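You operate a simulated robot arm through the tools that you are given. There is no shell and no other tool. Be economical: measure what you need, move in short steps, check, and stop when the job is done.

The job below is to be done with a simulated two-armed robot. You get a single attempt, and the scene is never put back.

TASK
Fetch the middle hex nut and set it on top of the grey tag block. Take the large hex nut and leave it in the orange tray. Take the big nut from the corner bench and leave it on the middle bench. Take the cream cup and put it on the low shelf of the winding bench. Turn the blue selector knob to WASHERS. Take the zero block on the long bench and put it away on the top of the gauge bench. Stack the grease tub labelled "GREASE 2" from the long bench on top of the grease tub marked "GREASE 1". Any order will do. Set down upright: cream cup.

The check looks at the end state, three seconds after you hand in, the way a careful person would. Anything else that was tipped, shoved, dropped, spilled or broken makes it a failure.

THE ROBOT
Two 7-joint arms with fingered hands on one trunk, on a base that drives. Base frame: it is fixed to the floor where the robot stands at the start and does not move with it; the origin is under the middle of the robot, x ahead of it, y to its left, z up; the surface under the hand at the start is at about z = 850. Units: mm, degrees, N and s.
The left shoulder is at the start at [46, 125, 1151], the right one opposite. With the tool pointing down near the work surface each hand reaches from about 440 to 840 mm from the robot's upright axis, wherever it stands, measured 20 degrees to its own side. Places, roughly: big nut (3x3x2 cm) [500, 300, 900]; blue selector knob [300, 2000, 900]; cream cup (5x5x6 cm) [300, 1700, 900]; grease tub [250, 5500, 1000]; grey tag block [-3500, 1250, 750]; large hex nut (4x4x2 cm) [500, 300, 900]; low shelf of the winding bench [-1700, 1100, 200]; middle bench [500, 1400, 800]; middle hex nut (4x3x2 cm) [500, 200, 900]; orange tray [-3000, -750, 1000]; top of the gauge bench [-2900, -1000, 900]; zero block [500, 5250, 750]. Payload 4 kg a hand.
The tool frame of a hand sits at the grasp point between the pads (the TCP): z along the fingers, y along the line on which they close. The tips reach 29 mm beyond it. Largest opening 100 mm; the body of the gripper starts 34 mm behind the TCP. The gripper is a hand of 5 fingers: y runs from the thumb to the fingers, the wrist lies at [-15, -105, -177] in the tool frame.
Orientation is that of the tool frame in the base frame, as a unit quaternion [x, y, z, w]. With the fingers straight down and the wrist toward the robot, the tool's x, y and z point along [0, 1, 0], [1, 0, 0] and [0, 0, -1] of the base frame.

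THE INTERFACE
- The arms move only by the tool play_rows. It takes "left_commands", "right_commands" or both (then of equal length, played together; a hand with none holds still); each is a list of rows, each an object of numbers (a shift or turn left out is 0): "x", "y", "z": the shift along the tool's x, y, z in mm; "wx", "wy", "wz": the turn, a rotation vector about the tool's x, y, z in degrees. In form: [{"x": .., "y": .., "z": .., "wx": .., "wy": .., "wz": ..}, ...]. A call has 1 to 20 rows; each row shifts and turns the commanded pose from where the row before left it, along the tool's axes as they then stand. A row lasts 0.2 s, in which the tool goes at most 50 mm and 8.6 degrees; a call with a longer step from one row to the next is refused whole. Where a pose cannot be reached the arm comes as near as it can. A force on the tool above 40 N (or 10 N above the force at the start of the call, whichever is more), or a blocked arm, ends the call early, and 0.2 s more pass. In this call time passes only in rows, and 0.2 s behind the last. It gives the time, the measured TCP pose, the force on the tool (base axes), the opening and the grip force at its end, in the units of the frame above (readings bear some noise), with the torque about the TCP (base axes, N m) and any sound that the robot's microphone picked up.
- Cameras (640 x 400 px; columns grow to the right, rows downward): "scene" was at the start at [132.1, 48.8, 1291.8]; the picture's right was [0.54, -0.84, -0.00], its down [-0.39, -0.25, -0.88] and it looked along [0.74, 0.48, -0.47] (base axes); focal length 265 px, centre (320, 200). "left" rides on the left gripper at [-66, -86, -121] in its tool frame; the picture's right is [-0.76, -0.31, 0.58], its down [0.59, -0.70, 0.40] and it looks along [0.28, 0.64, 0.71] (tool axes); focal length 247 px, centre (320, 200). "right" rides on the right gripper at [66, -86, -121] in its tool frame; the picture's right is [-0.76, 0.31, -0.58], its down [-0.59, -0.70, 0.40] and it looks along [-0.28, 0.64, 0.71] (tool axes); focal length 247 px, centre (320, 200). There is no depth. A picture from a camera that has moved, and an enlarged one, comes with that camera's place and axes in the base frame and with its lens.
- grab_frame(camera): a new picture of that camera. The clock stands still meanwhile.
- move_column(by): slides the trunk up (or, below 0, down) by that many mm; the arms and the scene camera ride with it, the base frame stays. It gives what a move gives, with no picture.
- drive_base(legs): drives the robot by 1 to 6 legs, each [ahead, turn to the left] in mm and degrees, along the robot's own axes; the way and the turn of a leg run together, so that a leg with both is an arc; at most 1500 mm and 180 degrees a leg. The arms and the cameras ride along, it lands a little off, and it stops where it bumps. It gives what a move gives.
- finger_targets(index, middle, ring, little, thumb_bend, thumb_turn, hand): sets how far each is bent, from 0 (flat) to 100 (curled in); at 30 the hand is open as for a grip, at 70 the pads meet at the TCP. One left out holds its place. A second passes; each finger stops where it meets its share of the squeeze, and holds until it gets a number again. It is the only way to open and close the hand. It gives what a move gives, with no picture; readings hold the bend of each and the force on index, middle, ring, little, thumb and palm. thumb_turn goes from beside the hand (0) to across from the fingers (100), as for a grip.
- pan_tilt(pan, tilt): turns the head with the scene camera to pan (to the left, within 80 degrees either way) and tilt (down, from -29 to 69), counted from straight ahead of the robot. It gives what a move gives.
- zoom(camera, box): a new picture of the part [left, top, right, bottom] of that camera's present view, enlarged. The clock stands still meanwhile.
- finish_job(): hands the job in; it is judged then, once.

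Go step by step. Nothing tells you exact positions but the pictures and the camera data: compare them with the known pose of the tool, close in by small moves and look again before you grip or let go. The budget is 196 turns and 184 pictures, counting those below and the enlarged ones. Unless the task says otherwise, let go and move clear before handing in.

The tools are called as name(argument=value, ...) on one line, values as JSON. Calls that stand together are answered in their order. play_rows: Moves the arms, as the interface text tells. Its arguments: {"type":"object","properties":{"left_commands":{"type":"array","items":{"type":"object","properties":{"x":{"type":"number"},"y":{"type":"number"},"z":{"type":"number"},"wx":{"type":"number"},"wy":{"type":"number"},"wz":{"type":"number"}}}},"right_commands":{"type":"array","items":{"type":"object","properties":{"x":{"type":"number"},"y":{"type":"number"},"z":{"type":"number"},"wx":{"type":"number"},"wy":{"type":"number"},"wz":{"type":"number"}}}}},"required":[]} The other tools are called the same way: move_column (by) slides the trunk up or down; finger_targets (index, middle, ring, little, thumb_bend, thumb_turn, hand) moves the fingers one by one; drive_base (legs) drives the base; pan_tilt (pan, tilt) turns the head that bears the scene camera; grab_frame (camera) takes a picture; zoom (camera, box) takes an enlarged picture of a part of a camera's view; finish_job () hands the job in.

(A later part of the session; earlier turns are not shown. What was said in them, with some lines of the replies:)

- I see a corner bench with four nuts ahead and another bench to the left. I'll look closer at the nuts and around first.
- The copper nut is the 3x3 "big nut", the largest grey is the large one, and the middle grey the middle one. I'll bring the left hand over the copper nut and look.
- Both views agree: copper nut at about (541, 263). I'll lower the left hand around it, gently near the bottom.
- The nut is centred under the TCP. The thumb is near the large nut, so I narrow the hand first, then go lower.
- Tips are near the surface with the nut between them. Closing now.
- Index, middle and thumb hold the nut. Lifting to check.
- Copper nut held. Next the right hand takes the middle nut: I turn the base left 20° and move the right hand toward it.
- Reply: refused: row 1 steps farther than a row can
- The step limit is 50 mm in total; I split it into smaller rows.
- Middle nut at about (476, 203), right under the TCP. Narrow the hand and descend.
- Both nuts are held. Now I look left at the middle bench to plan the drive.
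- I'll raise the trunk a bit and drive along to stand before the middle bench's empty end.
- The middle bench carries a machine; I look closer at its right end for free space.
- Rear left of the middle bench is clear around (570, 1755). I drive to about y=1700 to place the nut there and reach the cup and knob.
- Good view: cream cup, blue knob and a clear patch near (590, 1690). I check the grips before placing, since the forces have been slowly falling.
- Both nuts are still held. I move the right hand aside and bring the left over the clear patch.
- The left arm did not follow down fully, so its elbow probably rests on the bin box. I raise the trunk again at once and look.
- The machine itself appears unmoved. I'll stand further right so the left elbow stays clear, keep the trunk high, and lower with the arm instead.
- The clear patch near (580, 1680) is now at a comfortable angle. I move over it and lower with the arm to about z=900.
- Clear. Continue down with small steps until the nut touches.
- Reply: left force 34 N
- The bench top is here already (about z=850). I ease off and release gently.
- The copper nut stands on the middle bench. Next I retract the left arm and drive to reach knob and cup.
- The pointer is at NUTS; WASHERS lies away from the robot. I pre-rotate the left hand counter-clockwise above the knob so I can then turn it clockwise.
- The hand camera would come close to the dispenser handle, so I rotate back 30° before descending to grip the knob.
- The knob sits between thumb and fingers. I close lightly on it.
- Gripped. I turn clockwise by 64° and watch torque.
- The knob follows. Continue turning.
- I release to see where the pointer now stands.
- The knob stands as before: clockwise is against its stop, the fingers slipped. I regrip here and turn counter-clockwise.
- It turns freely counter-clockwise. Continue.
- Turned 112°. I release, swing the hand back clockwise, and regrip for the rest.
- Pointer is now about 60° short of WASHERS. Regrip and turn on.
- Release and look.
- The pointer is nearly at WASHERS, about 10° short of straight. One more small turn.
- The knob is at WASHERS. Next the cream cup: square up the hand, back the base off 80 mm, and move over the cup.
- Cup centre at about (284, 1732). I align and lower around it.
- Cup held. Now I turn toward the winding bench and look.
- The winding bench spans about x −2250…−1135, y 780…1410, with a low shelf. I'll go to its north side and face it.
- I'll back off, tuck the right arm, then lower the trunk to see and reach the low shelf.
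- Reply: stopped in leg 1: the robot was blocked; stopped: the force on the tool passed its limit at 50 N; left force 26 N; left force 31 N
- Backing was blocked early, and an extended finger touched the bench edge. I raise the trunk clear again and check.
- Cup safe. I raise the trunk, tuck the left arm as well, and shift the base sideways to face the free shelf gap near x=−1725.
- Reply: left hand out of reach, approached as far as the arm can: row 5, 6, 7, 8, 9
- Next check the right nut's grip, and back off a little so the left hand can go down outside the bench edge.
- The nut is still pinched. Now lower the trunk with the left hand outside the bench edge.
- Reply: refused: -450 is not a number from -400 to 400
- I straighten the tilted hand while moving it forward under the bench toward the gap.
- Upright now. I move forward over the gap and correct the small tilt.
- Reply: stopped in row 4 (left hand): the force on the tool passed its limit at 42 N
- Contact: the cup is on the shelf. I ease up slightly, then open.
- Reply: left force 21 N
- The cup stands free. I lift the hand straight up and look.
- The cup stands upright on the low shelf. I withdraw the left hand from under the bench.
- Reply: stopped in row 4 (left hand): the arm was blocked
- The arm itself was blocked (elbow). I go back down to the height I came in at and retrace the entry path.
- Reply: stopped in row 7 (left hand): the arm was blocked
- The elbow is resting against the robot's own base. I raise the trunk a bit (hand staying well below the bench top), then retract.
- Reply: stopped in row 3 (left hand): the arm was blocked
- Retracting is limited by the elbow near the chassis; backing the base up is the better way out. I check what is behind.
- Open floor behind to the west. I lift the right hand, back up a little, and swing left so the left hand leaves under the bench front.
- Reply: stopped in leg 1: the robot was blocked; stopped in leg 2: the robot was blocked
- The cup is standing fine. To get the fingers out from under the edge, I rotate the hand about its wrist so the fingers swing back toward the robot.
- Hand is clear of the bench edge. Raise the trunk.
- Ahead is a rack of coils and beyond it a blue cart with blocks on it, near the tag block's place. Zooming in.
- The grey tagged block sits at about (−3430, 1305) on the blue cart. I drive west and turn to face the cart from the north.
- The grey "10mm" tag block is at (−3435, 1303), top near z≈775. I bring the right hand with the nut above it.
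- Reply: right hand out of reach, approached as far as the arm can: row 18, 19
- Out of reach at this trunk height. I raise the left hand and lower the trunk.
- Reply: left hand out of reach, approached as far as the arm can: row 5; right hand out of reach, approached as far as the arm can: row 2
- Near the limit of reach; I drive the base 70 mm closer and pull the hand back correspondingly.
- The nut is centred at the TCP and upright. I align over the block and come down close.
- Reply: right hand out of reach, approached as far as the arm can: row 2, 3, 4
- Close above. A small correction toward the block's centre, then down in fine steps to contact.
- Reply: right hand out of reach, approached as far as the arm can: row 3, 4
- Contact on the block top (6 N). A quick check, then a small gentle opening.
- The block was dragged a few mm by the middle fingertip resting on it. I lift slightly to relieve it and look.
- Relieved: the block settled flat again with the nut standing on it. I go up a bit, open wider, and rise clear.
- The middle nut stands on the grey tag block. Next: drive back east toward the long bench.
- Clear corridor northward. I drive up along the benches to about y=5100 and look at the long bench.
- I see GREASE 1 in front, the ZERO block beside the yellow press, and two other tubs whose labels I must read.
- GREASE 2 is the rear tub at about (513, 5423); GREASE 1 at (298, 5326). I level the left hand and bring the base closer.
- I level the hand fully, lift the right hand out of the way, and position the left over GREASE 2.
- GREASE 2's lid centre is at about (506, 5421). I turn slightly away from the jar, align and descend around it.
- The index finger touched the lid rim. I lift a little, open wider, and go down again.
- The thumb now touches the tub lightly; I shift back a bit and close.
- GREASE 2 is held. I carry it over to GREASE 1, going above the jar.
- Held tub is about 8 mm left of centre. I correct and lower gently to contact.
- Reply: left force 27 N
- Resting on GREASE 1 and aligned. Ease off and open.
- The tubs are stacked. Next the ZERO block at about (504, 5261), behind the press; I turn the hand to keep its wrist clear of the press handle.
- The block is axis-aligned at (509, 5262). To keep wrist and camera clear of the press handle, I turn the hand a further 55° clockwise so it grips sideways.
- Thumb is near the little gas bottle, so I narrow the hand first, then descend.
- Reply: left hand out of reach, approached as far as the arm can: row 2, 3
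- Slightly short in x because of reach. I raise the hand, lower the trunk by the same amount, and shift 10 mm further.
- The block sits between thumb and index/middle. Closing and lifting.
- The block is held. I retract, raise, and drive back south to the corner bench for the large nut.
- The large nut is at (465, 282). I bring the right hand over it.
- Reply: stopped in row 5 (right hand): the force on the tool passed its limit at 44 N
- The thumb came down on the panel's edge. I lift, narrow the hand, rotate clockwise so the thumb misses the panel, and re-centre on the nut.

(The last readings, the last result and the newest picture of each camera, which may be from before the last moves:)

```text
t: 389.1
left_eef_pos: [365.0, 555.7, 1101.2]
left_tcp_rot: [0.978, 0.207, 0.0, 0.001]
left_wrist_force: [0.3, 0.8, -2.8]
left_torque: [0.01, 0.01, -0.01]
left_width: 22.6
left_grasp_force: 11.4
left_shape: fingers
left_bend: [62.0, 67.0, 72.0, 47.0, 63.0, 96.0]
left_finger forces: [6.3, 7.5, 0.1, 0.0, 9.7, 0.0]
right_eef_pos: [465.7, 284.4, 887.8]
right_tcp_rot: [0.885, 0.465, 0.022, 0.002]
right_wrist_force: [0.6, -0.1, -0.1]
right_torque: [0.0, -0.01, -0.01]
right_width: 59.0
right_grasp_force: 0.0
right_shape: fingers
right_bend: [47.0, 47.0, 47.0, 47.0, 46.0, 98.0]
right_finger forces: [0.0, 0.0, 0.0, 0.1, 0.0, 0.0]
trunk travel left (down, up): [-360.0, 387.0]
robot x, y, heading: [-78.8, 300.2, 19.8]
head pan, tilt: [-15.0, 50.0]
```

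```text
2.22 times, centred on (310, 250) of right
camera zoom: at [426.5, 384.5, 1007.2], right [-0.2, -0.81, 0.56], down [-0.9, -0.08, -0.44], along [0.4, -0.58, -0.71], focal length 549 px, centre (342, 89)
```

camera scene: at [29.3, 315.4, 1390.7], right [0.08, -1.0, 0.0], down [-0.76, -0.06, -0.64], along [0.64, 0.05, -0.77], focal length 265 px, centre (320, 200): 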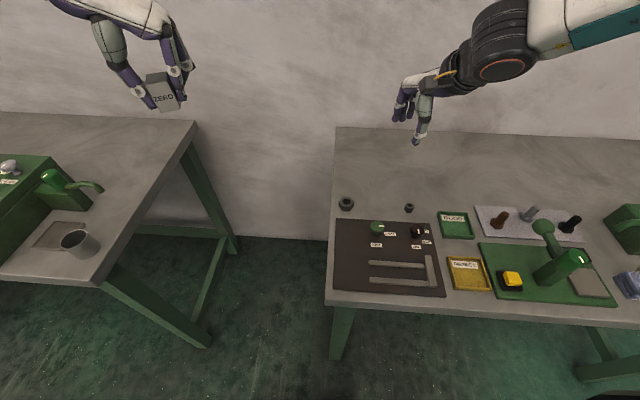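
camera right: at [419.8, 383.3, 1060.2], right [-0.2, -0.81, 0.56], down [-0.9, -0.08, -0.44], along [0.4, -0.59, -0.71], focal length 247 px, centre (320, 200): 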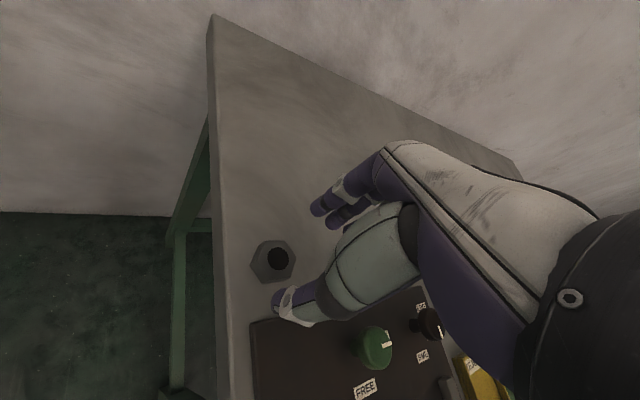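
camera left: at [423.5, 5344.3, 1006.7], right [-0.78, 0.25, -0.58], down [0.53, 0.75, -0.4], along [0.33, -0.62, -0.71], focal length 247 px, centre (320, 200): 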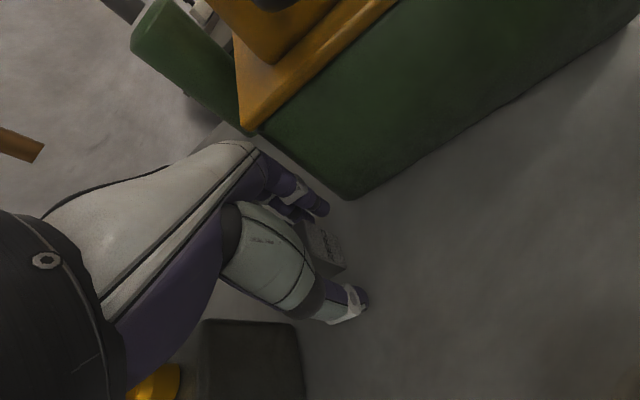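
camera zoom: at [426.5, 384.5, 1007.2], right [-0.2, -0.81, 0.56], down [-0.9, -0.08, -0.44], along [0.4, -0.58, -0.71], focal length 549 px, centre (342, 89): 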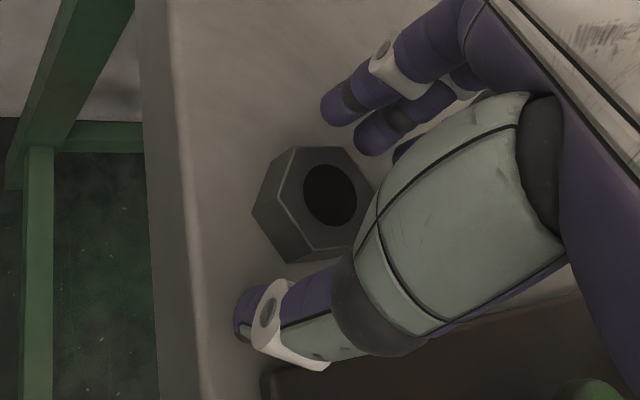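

Clear of the panel now. Lower 3 mm, close and lift.

play_rows(right_commands=[{"z": 3.5}, {}])

finger_targets(hand="right", index=72, middle=72, ring=60, little=55, thumb_bend=72)

play_rows(right_commands=[{"z": -10}, {"z": -25}, {"z": -40}, {"z": -40}, {"z": -40}, {"z": -40}, {}])

zoom(camera="right", box=[220, 160, 400, 340])

```text
t: 389.7
left_eef_pos: [364.2, 554.6, 1101.4]
left_tcp_rot: [0.978, 0.207, 0.0, 0.0]
left_wrist_force: [-0.2, -0.3, -1.6]
left_torque: [-0.05, -0.03, -0.02]
left_width: 22.7
left_grasp_force: 12.0
left_shape: fingers
left_bend: [62.0, 67.0, 72.0, 47.0, 63.0, 96.0]
left_finger forces: [6.2, 7.5, 0.1, 0.0, 9.7, 0.0]
right_eef_pos: [464.9, 281.9, 885.3]
right_tcp_rot: [0.885, 0.465, 0.021, 0.002]
right_wrist_force: [-0.3, 0.0, -0.5]
right_torque: [0.0, 0.01, 0.03]
right_width: 59.1
right_grasp_force: 0.1
right_shape: fingers
right_bend: [47.0, 47.0, 47.0, 47.0, 46.0, 98.0]
right_finger forces: [0.0, 0.0, 0.0, 0.0, 0.0, 0.0]
trunk travel left (down, up): [-360.0, 387.0]
robot x, y, heading: [-80.4, 301.1, 19.9]
head pan, tilt: [-15.0, 50.0]
```

```text
t: 390.7
left_eef_pos: [364.1, 554.6, 1101.4]
left_tcp_rot: [0.978, 0.207, -0.001, 0.0]
left_wrist_force: [0.0, 0.0, -2.3]
left_torque: [-0.03, -0.01, 0.02]
left_width: 23.0
left_grasp_force: 11.6
left_shape: fingers
left_bend: [62.0, 67.0, 72.0, 47.0, 63.0, 96.0]
left_finger forces: [6.3, 7.5, 0.1, 0.0, 9.6, 0.1]
right_eef_pos: [465.9, 281.7, 885.0]
right_tcp_rot: [0.884, 0.466, 0.021, 0.003]
right_wrist_force: [-0.7, -0.4, 1.8]
right_torque: [0.01, 0.06, -0.01]
right_width: 28.5
right_grasp_force: 12.4
right_shape: fingers
right_bend: [62.0, 65.0, 60.0, 55.0, 61.0, 96.0]
right_finger forces: [6.7, 5.8, 0.0, 0.0, 11.5, 0.0]
trunk travel left (down, up): [-360.0, 387.0]
robot x, y, heading: [-80.6, 296.6, 19.7]
head pan, tilt: [-15.0, 50.0]
```

```text
t: 392.3
left_eef_pos: [364.2, 555.4, 1100.9]
left_tcp_rot: [0.978, 0.207, -0.001, 0.0]
left_wrist_force: [0.3, 0.4, -2.5]
left_torque: [-0.02, -0.03, 0.01]
left_width: 22.6
left_grasp_force: 12.1
left_shape: fingers
left_bend: [62.0, 67.0, 72.0, 47.0, 63.0, 96.0]
left_finger forces: [6.4, 7.5, 0.1, 0.0, 9.7, 0.0]
right_eef_pos: [456.4, 284.0, 1076.9]
right_tcp_rot: [0.885, 0.465, 0.022, 0.002]
right_wrist_force: [0.3, -0.2, -1.2]
right_torque: [0.02, 0.0, 0.0]
right_width: 28.3
right_grasp_force: 11.7
right_shape: fingers
right_bend: [62.0, 65.0, 60.0, 55.0, 61.0, 96.0]
right_finger forces: [6.5, 5.4, 0.1, 0.1, 11.6, 0.0]
trunk travel left (down, up): [-360.0, 387.0]
robot x, y, heading: [-76.8, 297.7, 19.4]
head pan, tilt: [-15.0, 50.0]
```

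```text
2.22 times, centred on (310, 250) of right
camera zoom: at [417.2, 384.6, 1196.7], right [-0.2, -0.81, 0.56], down [-0.9, -0.08, -0.44], along [0.4, -0.59, -0.71], focal length 549 px, centre (342, 89)
```

zoom: 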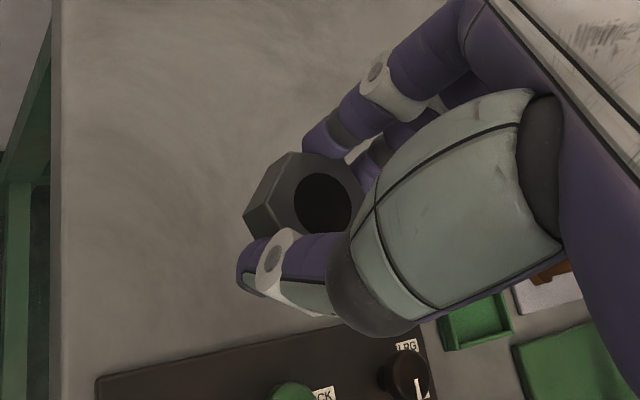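

Large nut held. With both items in hand I drive west to the gauge bench.

move_column(by=100)

drive_base(legs=[[-150, 0], [0, 162], [1400, 0], [1150, 0], [0, 88]])

pan_tilt(pan=0, tilt=38)

grab_frame(camera="scene")

```text
t: 393.6
left_eef_pos: [364.0, 555.0, 1199.8]
left_tcp_rot: [0.978, 0.207, -0.001, 0.0]
left_wrist_force: [0.5, 0.9, -3.1]
left_torque: [0.02, -0.04, -0.02]
left_width: 22.8
left_grasp_force: 11.7
left_shape: fingers
left_bend: [62.0, 67.0, 72.0, 47.0, 63.0, 96.0]
left_finger forces: [6.4, 7.4, 0.0, 0.1, 9.7, 0.1]
right_eef_pos: [458.1, 281.2, 1177.1]
right_tcp_rot: [0.885, 0.465, 0.022, 0.003]
right_wrist_force: [1.2, -0.6, 0.0]
right_torque: [0.01, -0.02, 0.01]
right_width: 28.4
right_grasp_force: 11.9
right_shape: fingers
right_bend: [62.0, 65.0, 60.0, 55.0, 61.0, 96.0]
right_finger forces: [6.5, 5.4, 0.0, 0.0, 11.7, 0.0]
trunk travel left (down, up): [-460.0, 287.0]
robot x, y, heading: [-77.1, 298.5, 19.5]
head pan, tilt: [-15.0, 50.0]
```

```text
t: 400.1
left_eef_pos: [-705.2, 421.0, 1201.3]
left_tcp_rot: [0.221, 0.975, 0.0, 0.001]
left_wrist_force: [-0.2, -0.1, -2.3]
left_torque: [-0.01, -0.01, -0.01]
left_width: 22.7
left_grasp_force: 11.9
left_shape: fingers
left_bend: [63.0, 67.0, 72.0, 47.0, 63.0, 96.0]
left_finger forces: [6.5, 8.3, 0.0, 0.0, 9.7, 0.1]
right_eef_pos: [-558.2, 669.7, 1177.1]
right_tcp_rot: [-0.051, 0.998, 0.011, -0.017]
right_wrist_force: [0.1, 0.3, -1.3]
right_torque: [0.03, -0.03, 0.03]
right_width: 27.9
right_grasp_force: 11.7
right_shape: fingers
right_bend: [62.0, 65.0, 60.0, 55.0, 61.0, 95.0]
right_finger forces: [6.3, 5.6, 0.0, 0.0, 11.2, 0.0]
trunk travel left (down, up): [-460.0, 287.0]
robot x, y, heading: [-222.2, 248.6, 149.8]
head pan, tilt: [-15.0, 50.0]
stopped in leg 2: the robot was blocked; the commanded pose is now the measured one
```

```text
t: 400.8
left_eef_pos: [-705.9, 421.2, 1199.5]
left_tcp_rot: [0.221, 0.975, 0.0, 0.001]
left_wrist_force: [-0.3, -0.2, -2.3]
left_torque: [0.01, 0.0, 0.01]
left_width: 22.7
left_grasp_force: 11.9
left_shape: fingers
left_bend: [63.0, 67.0, 72.0, 47.0, 63.0, 96.0]
left_finger forces: [6.5, 8.3, 0.1, 0.0, 9.8, 0.0]
right_eef_pos: [-558.7, 670.0, 1177.7]
right_tcp_rot: [-0.05, 0.999, 0.011, -0.019]
right_wrist_force: [0.0, 0.4, -1.3]
right_torque: [0.01, 0.01, 0.03]
right_width: 28.1
right_grasp_force: 12.1
right_shape: fingers
right_bend: [62.0, 65.0, 60.0, 55.0, 61.0, 95.0]
right_finger forces: [6.3, 5.5, 0.0, 0.1, 11.4, 0.1]
trunk travel left (down, up): [-460.0, 287.0]
robot x, y, heading: [-218.5, 251.5, 149.6]
head pan, tilt: [0.0, 38.0]
```

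```text
28 pictures are left
camera scene: at [-330.9, 313.8, 1387.5], right [0.5, 0.86, 0.0], down [0.53, -0.31, -0.79], along [-0.68, 0.4, -0.62], focal length 265 px, centre (320, 200)
```

scene: 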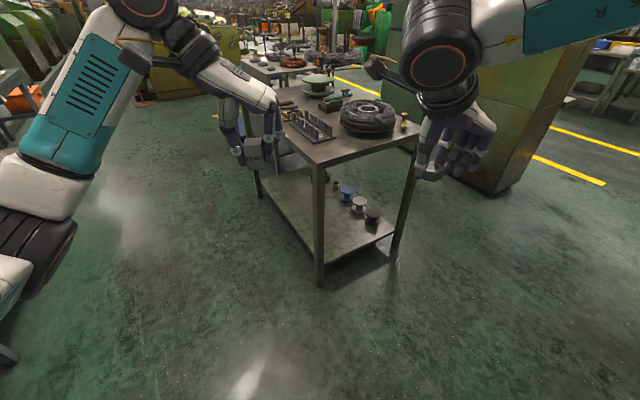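

The base's long rear met the bench legs while turning. I drive forward first, then turn and continue.

drive_base(legs=[[300, 0], [0, 37], [1400, 0], [900, 0]])

pan_tilt(pan=70, tilt=30)

grab_frame(camera="scene")

```text
t: 415.6
left_eef_pos: [-3234.2, -96.2, 1200.3]
left_tcp_rot: [-0.114, 0.993, 0.0, 0.001]
left_wrist_force: [-0.5, 0.1, -2.7]
left_torque: [0.03, 0.03, 0.03]
left_width: 22.5
left_grasp_force: 12.4
left_shape: fingers
left_bend: [63.0, 67.0, 72.0, 47.0, 63.0, 96.0]
left_finger forces: [6.5, 8.5, 0.0, 0.1, 9.7, 0.1]
right_eef_pos: [-3276.4, 189.4, 1176.0]
right_tcp_rot: [-0.38, 0.925, 0.005, -0.019]
right_wrist_force: [0.2, -0.5, -1.7]
right_torque: [0.05, 0.03, 0.0]
right_width: 28.0
right_grasp_force: 12.2
right_shape: fingers
right_bend: [62.0, 65.0, 60.0, 55.0, 61.0, 95.0]
right_finger forces: [6.4, 5.6, 0.1, 0.0, 11.2, 0.0]
trunk travel left (down, up): [-460.0, 287.0]
robot x, y, heading: [-2750.1, 77.0, -171.5]
head pan, tilt: [0.0, 38.0]
```

```text
t: 417.0
left_eef_pos: [-3233.7, -96.6, 1200.0]
left_tcp_rot: [-0.114, 0.993, 0.0, 0.001]
left_wrist_force: [-1.0, 0.6, -2.2]
left_torque: [0.0, 0.02, -0.02]
left_width: 22.7
left_grasp_force: 12.3
left_shape: fingers
left_bend: [63.0, 67.0, 72.0, 47.0, 63.0, 96.0]
left_finger forces: [6.4, 8.4, 0.0, 0.0, 9.7, 0.1]
right_eef_pos: [-3275.7, 190.1, 1176.6]
right_tcp_rot: [-0.38, 0.925, 0.005, -0.021]
right_wrist_force: [-0.3, 0.3, -1.1]
right_torque: [-0.03, 0.01, -0.02]
right_width: 28.1
right_grasp_force: 12.0
right_shape: fingers
right_bend: [62.0, 65.0, 60.0, 55.0, 61.0, 95.0]
right_finger forces: [6.3, 5.5, 0.0, 0.0, 11.2, 0.0]
trunk travel left (down, up): [-460.0, 287.0]
robot x, y, heading: [-2750.7, 75.2, -171.4]
head pan, tilt: [70.0, 30.0]
```

```text
27 pictures are left
camera scene: at [-2808.5, -19.3, 1400.0], right [-0.98, 0.2, 0.0], down [0.1, 0.49, -0.87], along [-0.17, -0.85, -0.5], focal length 265 px, centre (320, 200)
```

scene: 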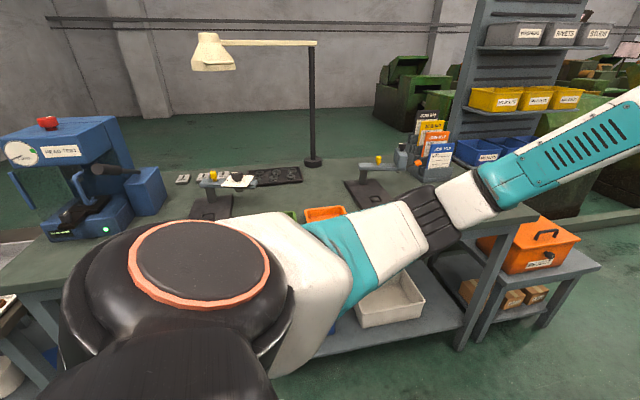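

The orange tray is at about (−2976, −769) on this bench. I turn to face it and move closer.

drive_base(legs=[[0, 82], [290, 0]])

pan_tilt(pan=-5, tilt=50)

grab_frame(camera="scene")

```text
t: 422.6
left_eef_pos: [-2660.4, -717.9, 1200.9]
left_tcp_rot: [0.731, -0.683, -0.001, -0.001]
left_wrist_force: [0.1, 0.8, -1.8]
left_torque: [-0.02, 0.04, 0.01]
left_width: 22.5
left_grasp_force: 11.8
left_shape: fingers
left_bend: [63.0, 67.0, 72.0, 47.0, 63.0, 96.0]
left_finger forces: [6.3, 9.2, 0.0, 0.0, 9.7, 0.0]
right_eef_pos: [-2949.3, -712.6, 1177.6]
right_tcp_rot: [0.888, -0.459, 0.009, 0.019]
right_wrist_force: [-0.5, -0.3, -1.6]
right_torque: [0.01, 0.0, -0.04]
right_width: 27.9
right_grasp_force: 11.4
right_shape: fingers
right_bend: [62.0, 65.0, 60.0, 55.0, 61.0, 95.0]
right_finger forces: [6.5, 5.5, 0.0, 0.0, 11.1, 0.0]
trunk travel left (down, up): [-460.0, 287.0]
robot x, y, heading: [-2752.1, -211.9, -90.7]
head pan, tilt: [70.0, 30.0]
```

```text
t: 424.0
left_eef_pos: [-2660.4, -718.7, 1201.6]
left_tcp_rot: [0.73, -0.683, -0.001, -0.001]
left_wrist_force: [-0.3, 0.0, -2.2]
left_torque: [-0.01, 0.0, 0.0]
left_width: 22.8
left_grasp_force: 12.6
left_shape: fingers
left_bend: [63.0, 67.0, 72.0, 47.0, 63.0, 96.0]
left_finger forces: [6.3, 9.3, 0.0, 0.0, 9.7, 0.0]
right_eef_pos: [-2949.2, -712.6, 1175.5]
right_tcp_rot: [0.888, -0.459, 0.01, 0.019]
right_wrist_force: [0.1, -0.2, -0.2]
right_torque: [0.0, -0.02, 0.02]
right_width: 28.0
right_grasp_force: 11.1
right_shape: fingers
right_bend: [62.0, 65.0, 60.0, 55.0, 61.0, 95.0]
right_finger forces: [6.3, 5.6, 0.0, 0.0, 11.1, 0.0]
trunk travel left (down, up): [-460.0, 287.0]
robot x, y, heading: [-2756.7, -212.2, -91.0]
head pan, tilt: [-5.0, 50.0]
```

```text
26 pictures are left
camera scene: at [-2763.0, -329.5, 1370.5], right [-0.99, 0.1, 0.0], down [0.08, 0.76, -0.64], along [-0.07, -0.64, -0.77], focal length 265 px, centre (320, 200)
```

scene: 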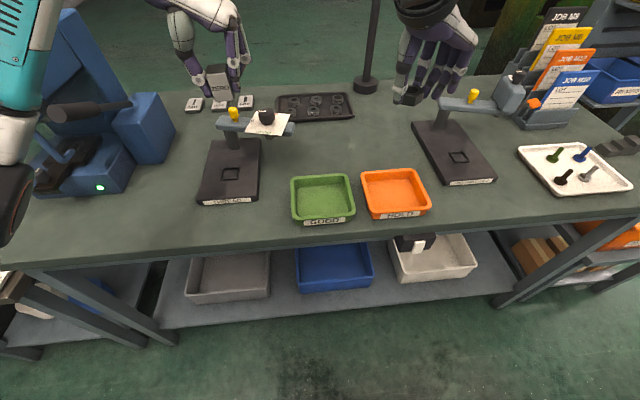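

The orange HOLD tray is at (−2981, −723). I move the right hand over it and lower.

play_rows(right_commands=[{"x": -10, "y": 32}, {"z": 45}, {"z": 45}, {"z": 45}, {"z": 40}, {}])

grab_frame(camera="right")

zoom(camera="scene", box=[320, 100, 480, 240])

```text
t: 425.4
left_eef_pos: [-2661.1, -717.4, 1201.0]
left_tcp_rot: [0.731, -0.683, 0.0, -0.001]
left_wrist_force: [-0.1, 0.3, -2.6]
left_torque: [-0.03, -0.02, -0.06]
left_width: 23.0
left_grasp_force: 12.9
left_shape: fingers
left_bend: [63.0, 67.0, 72.0, 47.0, 63.0, 96.0]
left_finger forces: [6.4, 9.1, 0.0, 0.1, 9.7, 0.0]
right_eef_pos: [-2982.8, -729.1, 1002.9]
right_tcp_rot: [0.888, -0.459, 0.009, 0.02]
right_wrist_force: [1.0, -0.2, -1.2]
right_torque: [0.0, 0.04, -0.01]
right_width: 27.8
right_grasp_force: 11.9
right_shape: fingers
right_bend: [62.0, 65.0, 60.0, 55.0, 61.0, 95.0]
right_finger forces: [6.4, 5.7, 0.0, 0.1, 11.1, 0.0]
trunk travel left (down, up): [-460.0, 287.0]
robot x, y, heading: [-2749.8, -212.8, -91.1]
head pan, tilt: [-5.0, 50.0]
```

```text
25 pictures are left
camera right: at [-2876.1, -727.9, 1123.0], right [-0.69, 0.46, 0.56], down [0.23, 0.87, -0.44], along [-0.69, -0.17, -0.71], focal length 247 px, centre (320, 200)
```

right: 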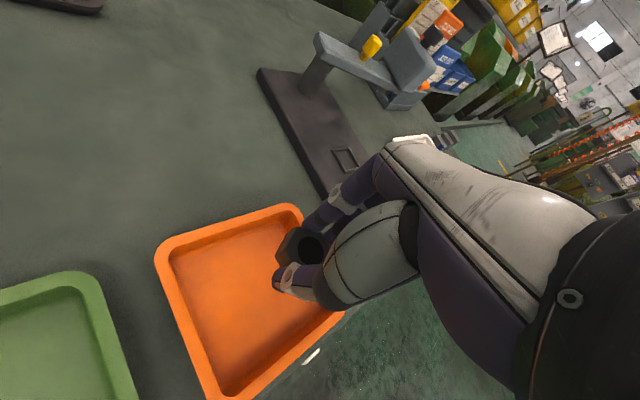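

```text
2.86 times, centred on (400, 170) of scene
camera zoom: at [-2762.8, -329.1, 1370.5], right [-0.99, 0.1, 0.0], down [0.08, 0.76, -0.64], along [-0.07, -0.64, -0.77], focal length 757 px, centre (91, 286)
```

zoom: 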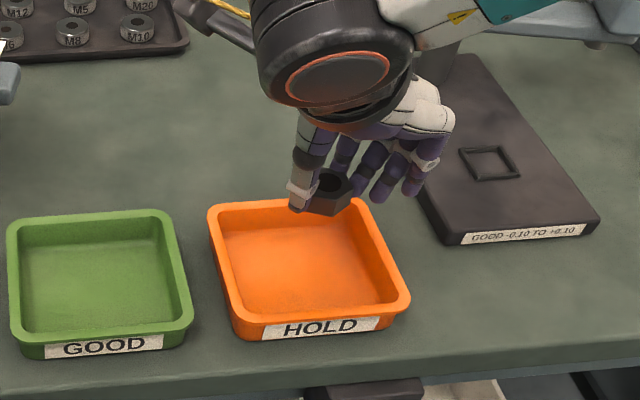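

play_rows(right_commands=[{"x": -2, "y": -27}, {"z": 25}, {"z": 20}, {"z": 6}, {"z": 4}, {"z": 4}, {"z": 4}, {}])

zoom(camera="scene", box=[320, 130, 480, 250])

```text
t: 427.2
left_eef_pos: [-2660.7, -719.8, 1200.4]
left_tcp_rot: [0.73, -0.683, -0.001, 0.0]
left_wrist_force: [0.0, -0.1, -2.1]
left_torque: [0.0, 0.0, 0.0]
left_width: 22.7
left_grasp_force: 12.8
left_shape: fingers
left_bend: [63.0, 67.0, 72.0, 47.0, 63.0, 96.0]
left_finger forces: [6.4, 9.1, 0.1, 0.0, 9.8, 0.0]
right_eef_pos: [-2988.2, -703.3, 963.3]
right_tcp_rot: [0.889, -0.458, 0.01, 0.019]
right_wrist_force: [-0.8, -0.3, -1.2]
right_torque: [-0.01, 0.0, 0.0]
right_width: 27.6
right_grasp_force: 11.2
right_shape: fingers
right_bend: [62.0, 65.0, 60.0, 55.0, 61.0, 95.0]
right_finger forces: [6.4, 5.7, 0.0, 0.0, 11.2, 0.0]
right hand out of reach, approached as far as the arm can: row 2, 3, 4, 5, 7
trunk travel left (down, up): [-460.0, 287.0]
robot x, y, heading: [-2751.1, -215.3, -91.1]
head pan, tilt: [-5.0, 50.0]
```

```text
3.33 times, centred on (400, 190) of scene
camera zoom: at [-2763.0, -329.4, 1370.4], right [-0.99, 0.1, 0.0], down [0.08, 0.76, -0.64], along [-0.07, -0.64, -0.77], focal length 884 px, centre (53, 233)
```

zoom: 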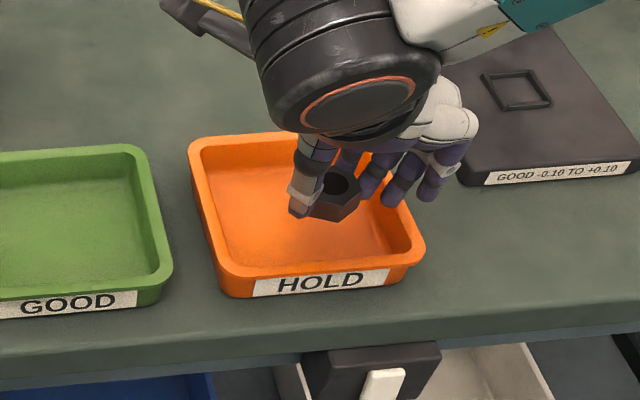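

The hand's sideways yaw limits reach. I rotate it back toward a natural heading, re-centre over the tray, and lower the trunk.

play_rows(right_commands=[{"z": -40}, {"wz": -8}, {"wz": -8}, {"wz": -8}, {"wz": -8}, {"wz": -8}, {"wz": -8}, {}])

move_column(by=-40)

zoom(camera="scene", box=[320, 120, 480, 240])

```text
t: 429.0
left_eef_pos: [-2660.9, -717.6, 1200.4]
left_tcp_rot: [0.73, -0.683, -0.001, -0.001]
left_wrist_force: [0.6, 0.5, -2.0]
left_torque: [0.0, 0.0, -0.02]
left_width: 22.6
left_grasp_force: 12.7
left_shape: fingers
left_bend: [63.0, 67.0, 72.0, 47.0, 63.0, 96.0]
left_finger forces: [6.3, 9.0, 0.0, 0.1, 9.7, 0.1]
right_eef_pos: [-2987.5, -701.6, 1002.9]
right_tcp_rot: [0.998, -0.057, 0.0, 0.021]
right_wrist_force: [0.3, -0.3, -1.3]
right_torque: [0.02, -0.01, 0.03]
right_width: 27.5
right_grasp_force: 12.0
right_shape: fingers
right_bend: [62.0, 65.0, 60.0, 55.0, 61.0, 95.0]
right_finger forces: [6.4, 5.6, 0.1, 0.0, 11.1, 0.1]
trunk travel left (down, up): [-460.0, 287.0]
robot x, y, heading: [-2752.5, -212.0, -90.9]
head pan, tilt: [-5.0, 50.0]
```

```text
t: 429.9
left_eef_pos: [-2661.1, -718.4, 1162.5]
left_tcp_rot: [0.731, -0.683, 0.0, 0.0]
left_wrist_force: [-0.7, 0.8, -2.3]
left_torque: [-0.01, 0.03, 0.03]
left_width: 22.4
left_grasp_force: 12.4
left_shape: fingers
left_bend: [63.0, 67.0, 72.0, 47.0, 63.0, 96.0]
left_finger forces: [6.3, 9.0, 0.0, 0.0, 9.7, 0.0]
right_eef_pos: [-2986.8, -701.0, 965.4]
right_tcp_rot: [0.998, -0.058, 0.001, 0.023]
right_wrist_force: [0.0, 0.3, -1.0]
right_torque: [0.0, 0.0, 0.02]
right_width: 27.6
right_grasp_force: 12.1
right_shape: fingers
right_bend: [62.0, 65.0, 60.0, 55.0, 61.0, 95.0]
right_finger forces: [6.4, 5.7, 0.0, 0.0, 11.1, 0.0]
trunk travel left (down, up): [-420.0, 327.0]
robot x, y, heading: [-2752.4, -212.7, -90.7]
head pan, tilt: [-5.0, 50.0]
```

```text
3.33 times, centred on (400, 180) of scene
camera zoom: at [-2763.1, -334.6, 1330.1], right [-0.99, 0.1, 0.0], down [0.08, 0.76, -0.64], along [-0.07, -0.64, -0.77], focal length 884 px, centre (53, 267)
```

zoom: 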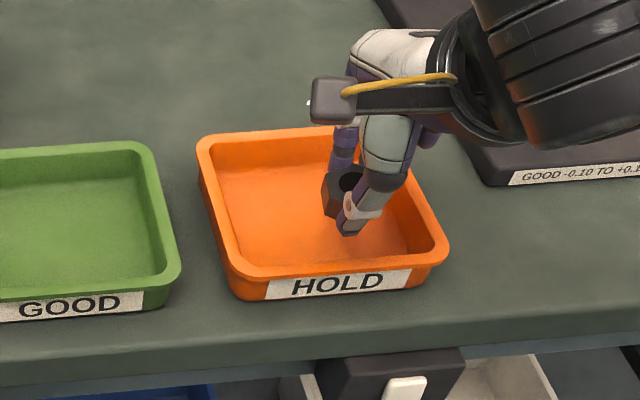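

play_rows(right_commands=[{"x": 20}, {"z": 10}, {"z": 6}, {"z": 4}, {"z": 4}, {"z": 4}, {}])

```text
t: 431.4
left_eef_pos: [-2660.6, -717.0, 1161.3]
left_tcp_rot: [0.73, -0.683, -0.001, 0.0]
left_wrist_force: [-0.2, 0.5, -2.7]
left_torque: [0.03, 0.02, 0.02]
left_width: 22.7
left_grasp_force: 13.0
left_shape: fingers
left_bend: [63.0, 67.0, 72.0, 47.0, 63.0, 96.0]
left_finger forces: [6.3, 8.9, 0.1, 0.0, 9.6, 0.0]
right_eef_pos: [-2967.4, -706.1, 936.5]
right_tcp_rot: [0.998, -0.057, 0.001, 0.021]
right_wrist_force: [0.1, 0.3, -1.0]
right_torque: [0.04, 0.02, 0.01]
right_width: 27.5
right_grasp_force: 11.7
right_shape: fingers
right_bend: [62.0, 65.0, 60.0, 55.0, 61.0, 95.0]
right_finger forces: [6.4, 5.7, 0.1, 0.0, 11.0, 0.0]
trunk travel left (down, up): [-420.0, 327.0]
robot x, y, heading: [-2752.3, -216.0, -90.5]
head pan, tilt: [-5.0, 50.0]
```

play_rows(right_commands=[{"z": 4}, {"z": 4}, {"z": 4}, {"z": 4}, {"z": 4}, {"z": 4}, {"z": 4}, {"z": 4}, {}])

zoom(camera="scene", box=[320, 120, 480, 240])

```text
t: 432.9
left_eef_pos: [-2660.4, -717.6, 1160.6]
left_tcp_rot: [0.731, -0.683, 0.0, 0.0]
left_wrist_force: [0.1, -0.2, -2.8]
left_torque: [0.01, 0.02, -0.01]
left_width: 22.7
left_grasp_force: 12.4
left_shape: fingers
left_bend: [63.0, 67.0, 72.0, 47.0, 63.0, 96.0]
left_finger forces: [6.3, 9.0, 0.1, 0.1, 9.8, 0.0]
right_eef_pos: [-2964.7, -710.6, 917.8]
right_tcp_rot: [0.998, -0.057, 0.004, 0.029]
right_wrist_force: [-1.2, 4.9, 20.4]
right_torque: [0.76, -0.15, 0.02]
right_width: 27.7
right_grasp_force: 18.4
right_shape: fingers
right_bend: [63.0, 66.0, 60.0, 55.0, 64.0, 96.0]
right_finger forces: [5.8, 5.5, 0.1, 0.0, 25.5, 0.1]
trunk travel left (down, up): [-420.0, 327.0]
robot x, y, heading: [-2755.2, -210.1, -90.9]
head pan, tilt: [-5.0, 50.0]
stopped in row 7 (right hand): the force on the tool passed its limit at 45 N (the readings are from after the stop); the commanded pose is now the measured one
```

```text
3.33 times, centred on (400, 180) of scene
camera zoom: at [-2763.0, -333.6, 1330.2], right [-0.99, 0.1, 0.0], down [0.08, 0.76, -0.64], along [-0.07, -0.64, -0.77], focal length 884 px, centre (53, 267)
```

zoom: 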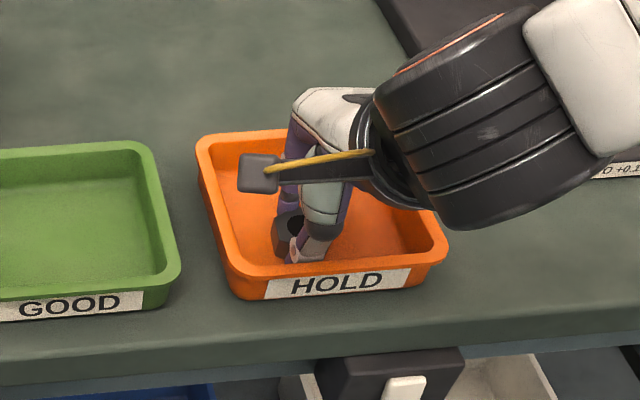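

Contact with the tray floor. The thumb is close to the front wall, so I lift slightly, move 18 mm inward, and set down again.

play_rows(right_commands=[{"z": -8}, {"y": 18}, {"z": 5}, {}])

finger_targets(hand="right", index=52, middle=52, ring=52, little=52, thumb_bend=50)

play_rows(right_commands=[{"z": -8}, {"z": -20}, {"z": -40}, {"z": -40}, {"z": -40}, {}])

zoom(camera="scene", box=[320, 120, 480, 240])

```text
t: 433.9
left_eef_pos: [-2661.8, -718.3, 1160.3]
left_tcp_rot: [0.731, -0.683, -0.001, -0.001]
left_wrist_force: [-0.2, -0.7, -1.3]
left_torque: [0.0, 0.0, 0.02]
left_width: 22.9
left_grasp_force: 12.2
left_shape: fingers
left_bend: [63.0, 67.0, 72.0, 47.0, 63.0, 96.0]
left_finger forces: [6.3, 8.9, 0.0, 0.0, 9.7, 0.0]
right_eef_pos: [-2968.0, -727.9, 919.5]
right_tcp_rot: [0.998, -0.057, 0.003, 0.027]
right_wrist_force: [0.3, 0.2, -0.8]
right_torque: [0.03, 0.02, -0.01]
right_width: 27.0
right_grasp_force: 12.4
right_shape: fingers
right_bend: [63.0, 66.0, 60.0, 55.0, 63.0, 96.0]
right_finger forces: [6.9, 6.0, 0.1, 0.0, 11.6, 0.0]
trunk travel left (down, up): [-420.0, 327.0]
robot x, y, heading: [-2753.2, -214.8, -91.1]
head pan, tilt: [-5.0, 50.0]
```

```text
t: 434.9
left_eef_pos: [-2660.4, -719.0, 1160.9]
left_tcp_rot: [0.731, -0.683, -0.001, 0.0]
left_wrist_force: [0.3, 0.3, -2.3]
left_torque: [0.02, 0.0, -0.01]
left_width: 22.5
left_grasp_force: 12.9
left_shape: fingers
left_bend: [63.0, 67.0, 72.0, 47.0, 63.0, 96.0]
left_finger forces: [6.3, 8.9, 0.1, 0.0, 9.7, 0.1]
right_eef_pos: [-2967.8, -727.2, 920.5]
right_tcp_rot: [0.998, -0.058, 0.002, 0.027]
right_wrist_force: [-0.2, -0.3, 0.6]
right_torque: [-0.02, 0.0, 0.0]
right_width: 47.3
right_grasp_force: 0.1
right_shape: fingers
right_bend: [52.0, 52.0, 52.0, 52.0, 50.0, 97.0]
right_finger forces: [0.0, 0.1, 0.0, 0.0, 0.0, 0.0]
trunk travel left (down, up): [-420.0, 327.0]
robot x, y, heading: [-2754.3, -211.4, -90.9]
head pan, tilt: [-5.0, 50.0]
```

```text
t: 436.3
left_eef_pos: [-2661.1, -719.5, 1160.8]
left_tcp_rot: [0.731, -0.682, -0.001, 0.0]
left_wrist_force: [-0.1, -0.6, -3.2]
left_torque: [-0.03, 0.02, -0.01]
left_width: 22.6
left_grasp_force: 12.2
left_shape: fingers
left_bend: [63.0, 67.0, 72.0, 47.0, 63.0, 96.0]
left_finger forces: [6.3, 8.8, 0.1, 0.1, 9.8, 0.0]
right_eef_pos: [-2964.7, -718.8, 1066.9]
right_tcp_rot: [0.998, -0.057, 0.003, 0.026]
right_wrist_force: [-0.5, 0.0, 0.8]
right_torque: [0.0, -0.02, 0.0]
right_width: 47.1
right_grasp_force: 0.1
right_shape: fingers
right_bend: [52.0, 52.0, 52.0, 52.0, 50.0, 97.0]
right_finger forces: [0.0, 0.0, 0.0, 0.0, 0.0, 0.1]
trunk travel left (down, up): [-420.0, 327.0]
robot x, y, heading: [-2754.4, -212.2, -90.6]
head pan, tilt: [-5.0, 50.0]
```

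```text
3.33 times, centred on (400, 180) of scene
camera zoom: at [-2763.4, -335.5, 1329.9], right [-0.99, 0.1, 0.0], down [0.08, 0.76, -0.64], along [-0.07, -0.64, -0.77], focal length 884 px, centre (53, 267)
```

zoom: 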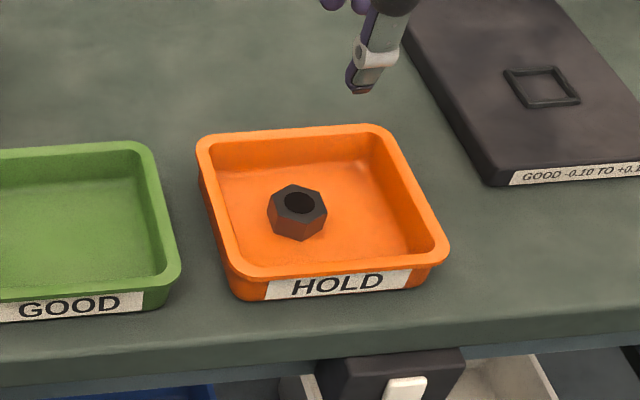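

The large nut lies in the orange tray. Now the ZERO block: I rotate the left hand to a natural heading and move to the free patch between the tester and the left gauge.

play_rows(left_commands=[{"wz": -8.5}, {"wz": -8.5}, {"wz": -8.5}, {"wz": -8.5}, {"wz": -8.5}, {"wz": -8.5}, {"wz": -8.5}, {"wz": -8.5}, {"wz": -8.5}, {"wz": -8.5}, {"x": 42}, {"x": 42}, {"x": 42}, {"x": 42}, {"x": 38}, {"z": 40}, {"z": 40}, {}])

grab_frame(camera="left")

grab_frame(camera="scene")

```text
t: 440.1
left_eef_pos: [-2456.2, -719.5, 1081.6]
left_tcp_rot: [1.0, -0.009, 0.0, 0.0]
left_wrist_force: [0.0, -0.9, -1.7]
left_torque: [-0.05, -0.01, -0.03]
left_width: 22.5
left_grasp_force: 11.9
left_shape: fingers
left_bend: [63.0, 67.0, 72.0, 47.0, 63.0, 96.0]
left_finger forces: [6.4, 7.9, 0.0, 0.0, 9.6, 0.0]
right_eef_pos: [-2964.9, -719.2, 1066.9]
right_tcp_rot: [0.998, -0.057, 0.003, 0.027]
right_wrist_force: [1.8, 0.4, 0.9]
right_torque: [-0.04, 0.0, 0.01]
right_width: 47.5
right_grasp_force: 0.0
right_shape: fingers
right_bend: [52.0, 52.0, 52.0, 52.0, 50.0, 97.0]
right_finger forces: [0.0, 0.1, 0.0, 0.1, 0.0, 0.0]
trunk travel left (down, up): [-420.0, 327.0]
robot x, y, heading: [-2754.9, -215.9, -91.2]
head pan, tilt: [-5.0, 50.0]
```

```text
19 pictures are left
camera left: at [-2519.8, -633.3, 1201.9], right [-0.75, 0.32, -0.58], down [0.6, 0.69, -0.4], along [0.27, -0.65, -0.71], focal length 247 px, centre (320, 200)
```

left: 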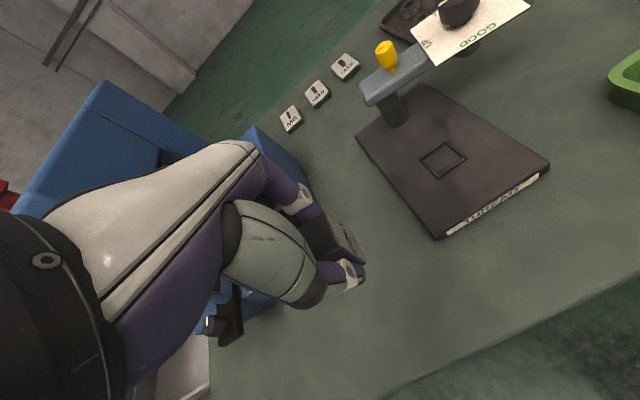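

```text
18 pictures are left
camera scene: at [-2763.3, -335.0, 1330.0], right [-0.99, 0.1, 0.0], down [0.08, 0.76, -0.64], along [-0.07, -0.64, -0.77], focal length 265 px, centre (320, 200)
```

scene: 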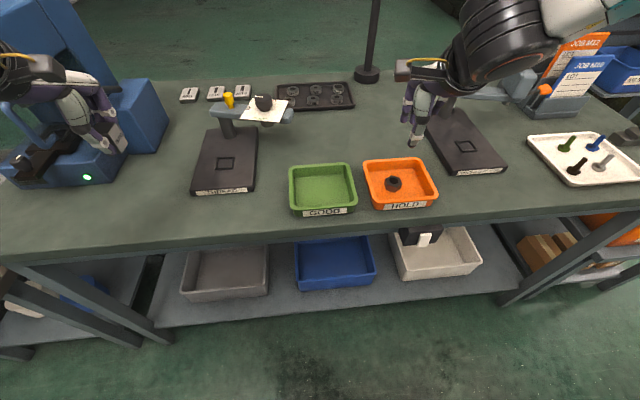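

The spot below the left hand is clear bench. I lower toward it.

play_rows(left_commands=[{"x": -8, "z": 40}, {"z": 40}, {"z": 35}, {"z": 25}, {}])

grab_frame(camera="left")

zoom(camera="scene", box=[60, 100, 260, 250])

```text
t: 441.3
left_eef_pos: [-2464.5, -722.2, 937.9]
left_tcp_rot: [1.0, -0.01, 0.0, -0.001]
left_wrist_force: [0.0, -0.3, -1.8]
left_torque: [-0.02, -0.01, 0.0]
left_width: 22.6
left_grasp_force: 11.8
left_shape: fingers
left_bend: [63.0, 67.0, 72.0, 47.0, 63.0, 96.0]
left_finger forces: [6.5, 7.7, 0.1, 0.1, 9.6, 0.0]
right_eef_pos: [-2965.2, -719.4, 1067.4]
right_tcp_rot: [0.998, -0.057, 0.003, 0.027]
right_wrist_force: [0.2, 0.9, 0.7]
right_torque: [-0.01, 0.03, -0.01]
right_width: 47.5
right_grasp_force: 0.0
right_shape: fingers
right_bend: [52.0, 52.0, 52.0, 52.0, 50.0, 97.0]
right_finger forces: [0.1, 0.0, 0.0, 0.1, 0.1, 0.1]
trunk travel left (down, up): [-420.0, 327.0]
robot x, y, heading: [-2751.3, -215.1, -91.0]
head pan, tilt: [-5.0, 50.0]
```

```text
17 pictures are left
camera left: at [-2528.0, -635.5, 1059.9], right [-0.75, 0.32, -0.58], down [0.6, 0.69, -0.4], along [0.27, -0.65, -0.71], focal length 247 px, centre (320, 200)
```

left: 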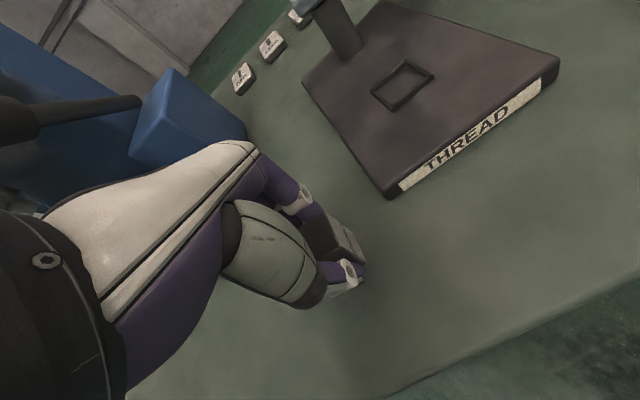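

```text
2.67 times, centred on (160, 175) of scene
camera zoom: at [-2763.0, -334.8, 1330.0], right [-0.99, 0.1, 0.0], down [0.08, 0.76, -0.64], along [-0.07, -0.64, -0.77], focal length 707 px, centre (747, 267)
```

zoom: 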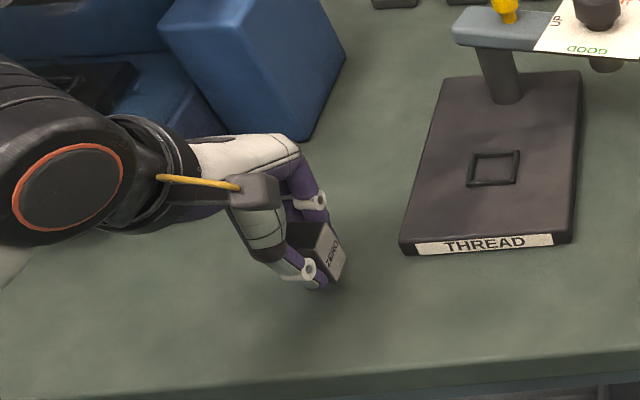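

Clear. Down to contact in small steps.

play_rows(left_commands=[{"z": 6}, {"z": 4}, {"z": 3}, {"z": 3}, {"z": 3}, {"z": 3}, {"z": 3}, {"z": 3}, {}])

```text
t: 443.3
left_eef_pos: [-2463.1, -722.2, 916.2]
left_tcp_rot: [1.0, -0.009, 0.001, 0.001]
left_wrist_force: [3.4, -0.9, 12.3]
left_torque: [0.08, 0.02, -0.03]
left_width: 22.6
left_grasp_force: 14.7
left_shape: fingers
left_bend: [63.0, 67.0, 72.0, 47.0, 64.0, 96.0]
left_finger forces: [8.5, 8.8, 0.0, 0.1, 11.7, 0.0]
right_eef_pos: [-2964.9, -719.1, 1067.9]
right_tcp_rot: [0.998, -0.058, 0.004, 0.028]
right_wrist_force: [0.2, 0.7, -0.6]
right_torque: [0.02, 0.0, 0.0]
right_width: 47.5
right_grasp_force: 0.1
right_shape: fingers
right_bend: [52.0, 52.0, 52.0, 52.0, 50.0, 97.0]
right_finger forces: [0.0, 0.1, 0.0, 0.1, 0.0, 0.0]
trunk travel left (down, up): [-420.0, 327.0]
robot x, y, heading: [-2754.1, -215.7, -90.9]
head pan, tilt: [-5.0, 50.0]
```

Contact. Ease off and release, then lift.

play_rows(left_commands=[{"z": -3}, {}])

finger_targets(hand="left", index=48, middle=48, ring=48, little=46, thumb_bend=48)

play_rows(left_commands=[{"z": -8}, {"z": -20}, {"z": -40}, {"z": -45}, {"z": -45}, {"z": -45}, {}])

grab_frame(camera="scene")

zoom(camera="scene", box=[100, 120, 220, 250])

```text
t: 443.9
left_eef_pos: [-2464.0, -720.8, 915.7]
left_tcp_rot: [1.0, -0.009, -0.001, -0.001]
left_wrist_force: [2.9, -3.4, 4.2]
left_torque: [-0.04, -0.01, 0.02]
left_width: 22.8
left_grasp_force: 13.3
left_shape: fingers
left_bend: [62.0, 66.0, 72.0, 47.0, 65.0, 96.0]
left_finger forces: [8.6, 8.4, 0.0, 0.0, 9.5, 0.1]
right_eef_pos: [-2964.9, -718.3, 1068.6]
right_tcp_rot: [0.998, -0.058, 0.002, 0.027]
right_wrist_force: [0.2, 0.1, 0.8]
right_torque: [-0.01, 0.04, 0.02]
right_width: 47.4
right_grasp_force: 0.0
right_shape: fingers
right_bend: [52.0, 52.0, 52.0, 52.0, 50.0, 97.0]
right_finger forces: [0.1, 0.0, 0.0, 0.1, 0.0, 0.0]
trunk travel left (down, up): [-420.0, 327.0]
robot x, y, heading: [-2751.0, -215.0, -90.9]
head pan, tilt: [-5.0, 50.0]
```

```text
t: 444.9
left_eef_pos: [-2462.9, -721.8, 917.5]
left_tcp_rot: [1.0, -0.01, -0.001, -0.001]
left_wrist_force: [-0.9, 0.0, 0.2]
left_torque: [0.01, -0.01, -0.01]
left_width: 54.6
left_grasp_force: 0.0
left_shape: fingers
left_bend: [48.0, 48.0, 48.0, 46.0, 48.0, 97.0]
left_finger forces: [0.0, 0.0, 0.1, 0.1, 0.0, 0.0]
right_eef_pos: [-2965.5, -719.0, 1068.9]
right_tcp_rot: [0.998, -0.058, 0.003, 0.027]
right_wrist_force: [0.3, 0.5, 0.8]
right_torque: [0.0, -0.01, -0.01]
right_width: 47.4
right_grasp_force: 0.0
right_shape: fingers
right_bend: [52.0, 52.0, 52.0, 52.0, 50.0, 97.0]
right_finger forces: [0.1, 0.0, 0.0, 0.0, 0.0, 0.0]
trunk travel left (down, up): [-420.0, 327.0]
robot x, y, heading: [-2753.9, -215.8, -91.2]
head pan, tilt: [-5.0, 50.0]
```

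```text
t: 446.5
left_eef_pos: [-2460.3, -721.9, 1117.8]
left_tcp_rot: [1.0, -0.01, 0.0, -0.001]
left_wrist_force: [-0.4, 0.5, -0.5]
left_torque: [0.03, -0.03, -0.01]
left_width: 54.8
left_grasp_force: 0.1
left_shape: fingers
left_bend: [48.0, 48.0, 48.0, 46.0, 48.0, 98.0]
left_finger forces: [0.1, 0.0, 0.0, 0.0, 0.1, 0.0]
right_eef_pos: [-2964.6, -719.7, 1067.5]
right_tcp_rot: [0.998, -0.058, 0.002, 0.027]
right_wrist_force: [0.7, -0.4, -0.5]
right_torque: [0.01, -0.03, -0.04]
right_width: 47.3
right_grasp_force: 0.1
right_shape: fingers
right_bend: [52.0, 52.0, 52.0, 52.0, 50.0, 97.0]
right_finger forces: [0.1, 0.0, 0.0, 0.0, 0.0, 0.1]
trunk travel left (down, up): [-420.0, 327.0]
robot x, y, heading: [-2752.6, -213.6, -90.8]
head pan, tilt: [-5.0, 50.0]
```

```text
15 pictures are left
camera scene: at [-2762.8, -334.7, 1330.0], right [-0.99, 0.1, 0.0], down [0.08, 0.76, -0.64], along [-0.07, -0.64, -0.77], focal length 265 px, centre (320, 200)
```

scene: 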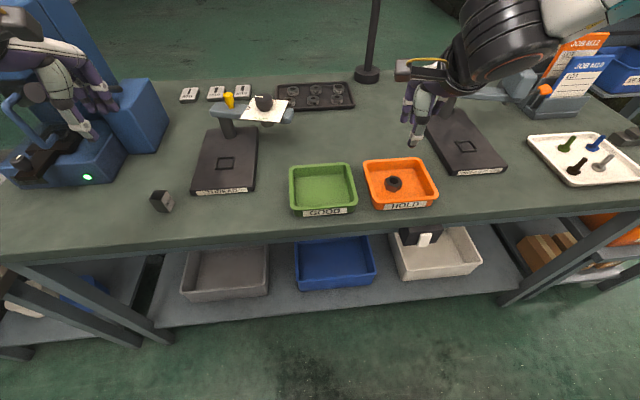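

```text
3.08 times, centred on (160, 185) of scene
camera zoom: at [-2762.8, -334.7, 1330.0], right [-0.99, 0.1, 0.0], down [0.08, 0.76, -0.64], along [-0.07, -0.64, -0.77], focal length 816 px, centre (812, 246)
```

zoom: 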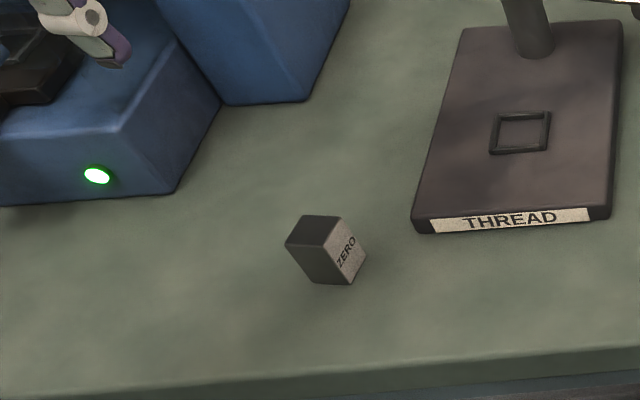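

Everything is placed. I back the robot clear of the bench before handing in.

drive_base(legs=[[-200, 0]])

grab_frame(camera="scene")

```text
t: 448.1
left_eef_pos: [-2457.1, -521.0, 1118.7]
left_tcp_rot: [1.0, -0.008, 0.0, 0.001]
left_wrist_force: [-0.2, -0.2, 0.0]
left_torque: [-0.04, 0.01, -0.01]
left_width: 54.6
left_grasp_force: 0.1
left_shape: fingers
left_bend: [48.0, 48.0, 48.0, 46.0, 48.0, 98.0]
left_finger forces: [0.1, 0.0, 0.0, 0.0, 0.0, 0.0]
right_eef_pos: [-2961.3, -518.1, 1068.2]
right_tcp_rot: [0.998, -0.056, 0.003, 0.028]
right_wrist_force: [0.5, -0.2, 0.3]
right_torque: [0.02, 0.0, 0.01]
right_width: 47.4
right_grasp_force: 0.0
right_shape: fingers
right_bend: [52.0, 52.0, 52.0, 52.0, 50.0, 97.0]
right_finger forces: [0.0, 0.0, 0.1, 0.1, 0.0, 0.0]
trunk travel left (down, up): [-420.0, 327.0]
robot x, y, heading: [-2750.8, -11.8, -90.7]
head pan, tilt: [-5.0, 50.0]
```

```text
13 pictures are left
camera scene: at [-2760.0, -133.6, 1330.2], right [-0.99, 0.1, 0.0], down [0.08, 0.76, -0.64], along [-0.06, -0.64, -0.77], focal length 265 px, centre (320, 200)
```

scene: 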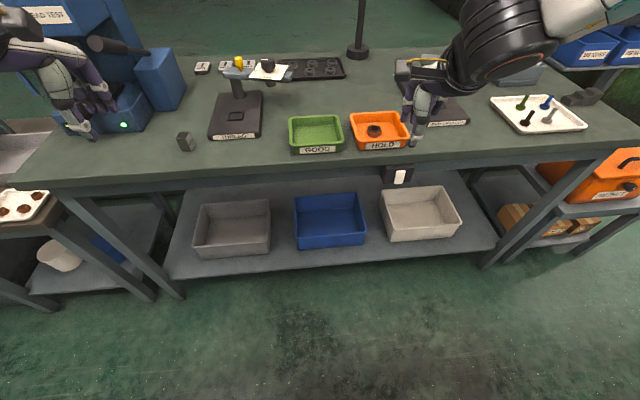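

All items are in place and the hands are clear, so I hand in.

finish_job()

```text
The job is handed in.
```

I handed the job in with all seven tasks done, but a few bumps along the way could count against it.

**Where things ended up**
- **Middle hex nut:** it stands on the grey "10mm" tag block.
- **Large hex nut:** it lies in the orange HOLD tray.
- **Big nut:** I took this to be the copper one; it is on the middle bench.
- **Cream cup:** it stands upright on the low shelf of the winding bench.
- **Blue knob:** it points to WASHERS.
- **Zero block:** it stands on top of the gauge bench.
- **GREASE 2:** it is stacked on GREASE 1.

**What might count against it**
- **Nut and washer dispenser:** the left arm pressed down on it early on. It did not look moved. I first noticed the dark heap under its chute afterwards and can't say whether it was there before.
- **Grey tag block:** a fingertip dragged and tipped it for a moment. It settled flat again, possibly a few millimetres from where it was.
- **Other contacts:** a finger pressed on the edge of the winding bench, and a thumb pressed on the corner bench panel. While driving, the base bumped something behind it by the winding bench (probably the cabinets) and something near the corner bench. I saw no damage, but I didn't look at what the base had hit.
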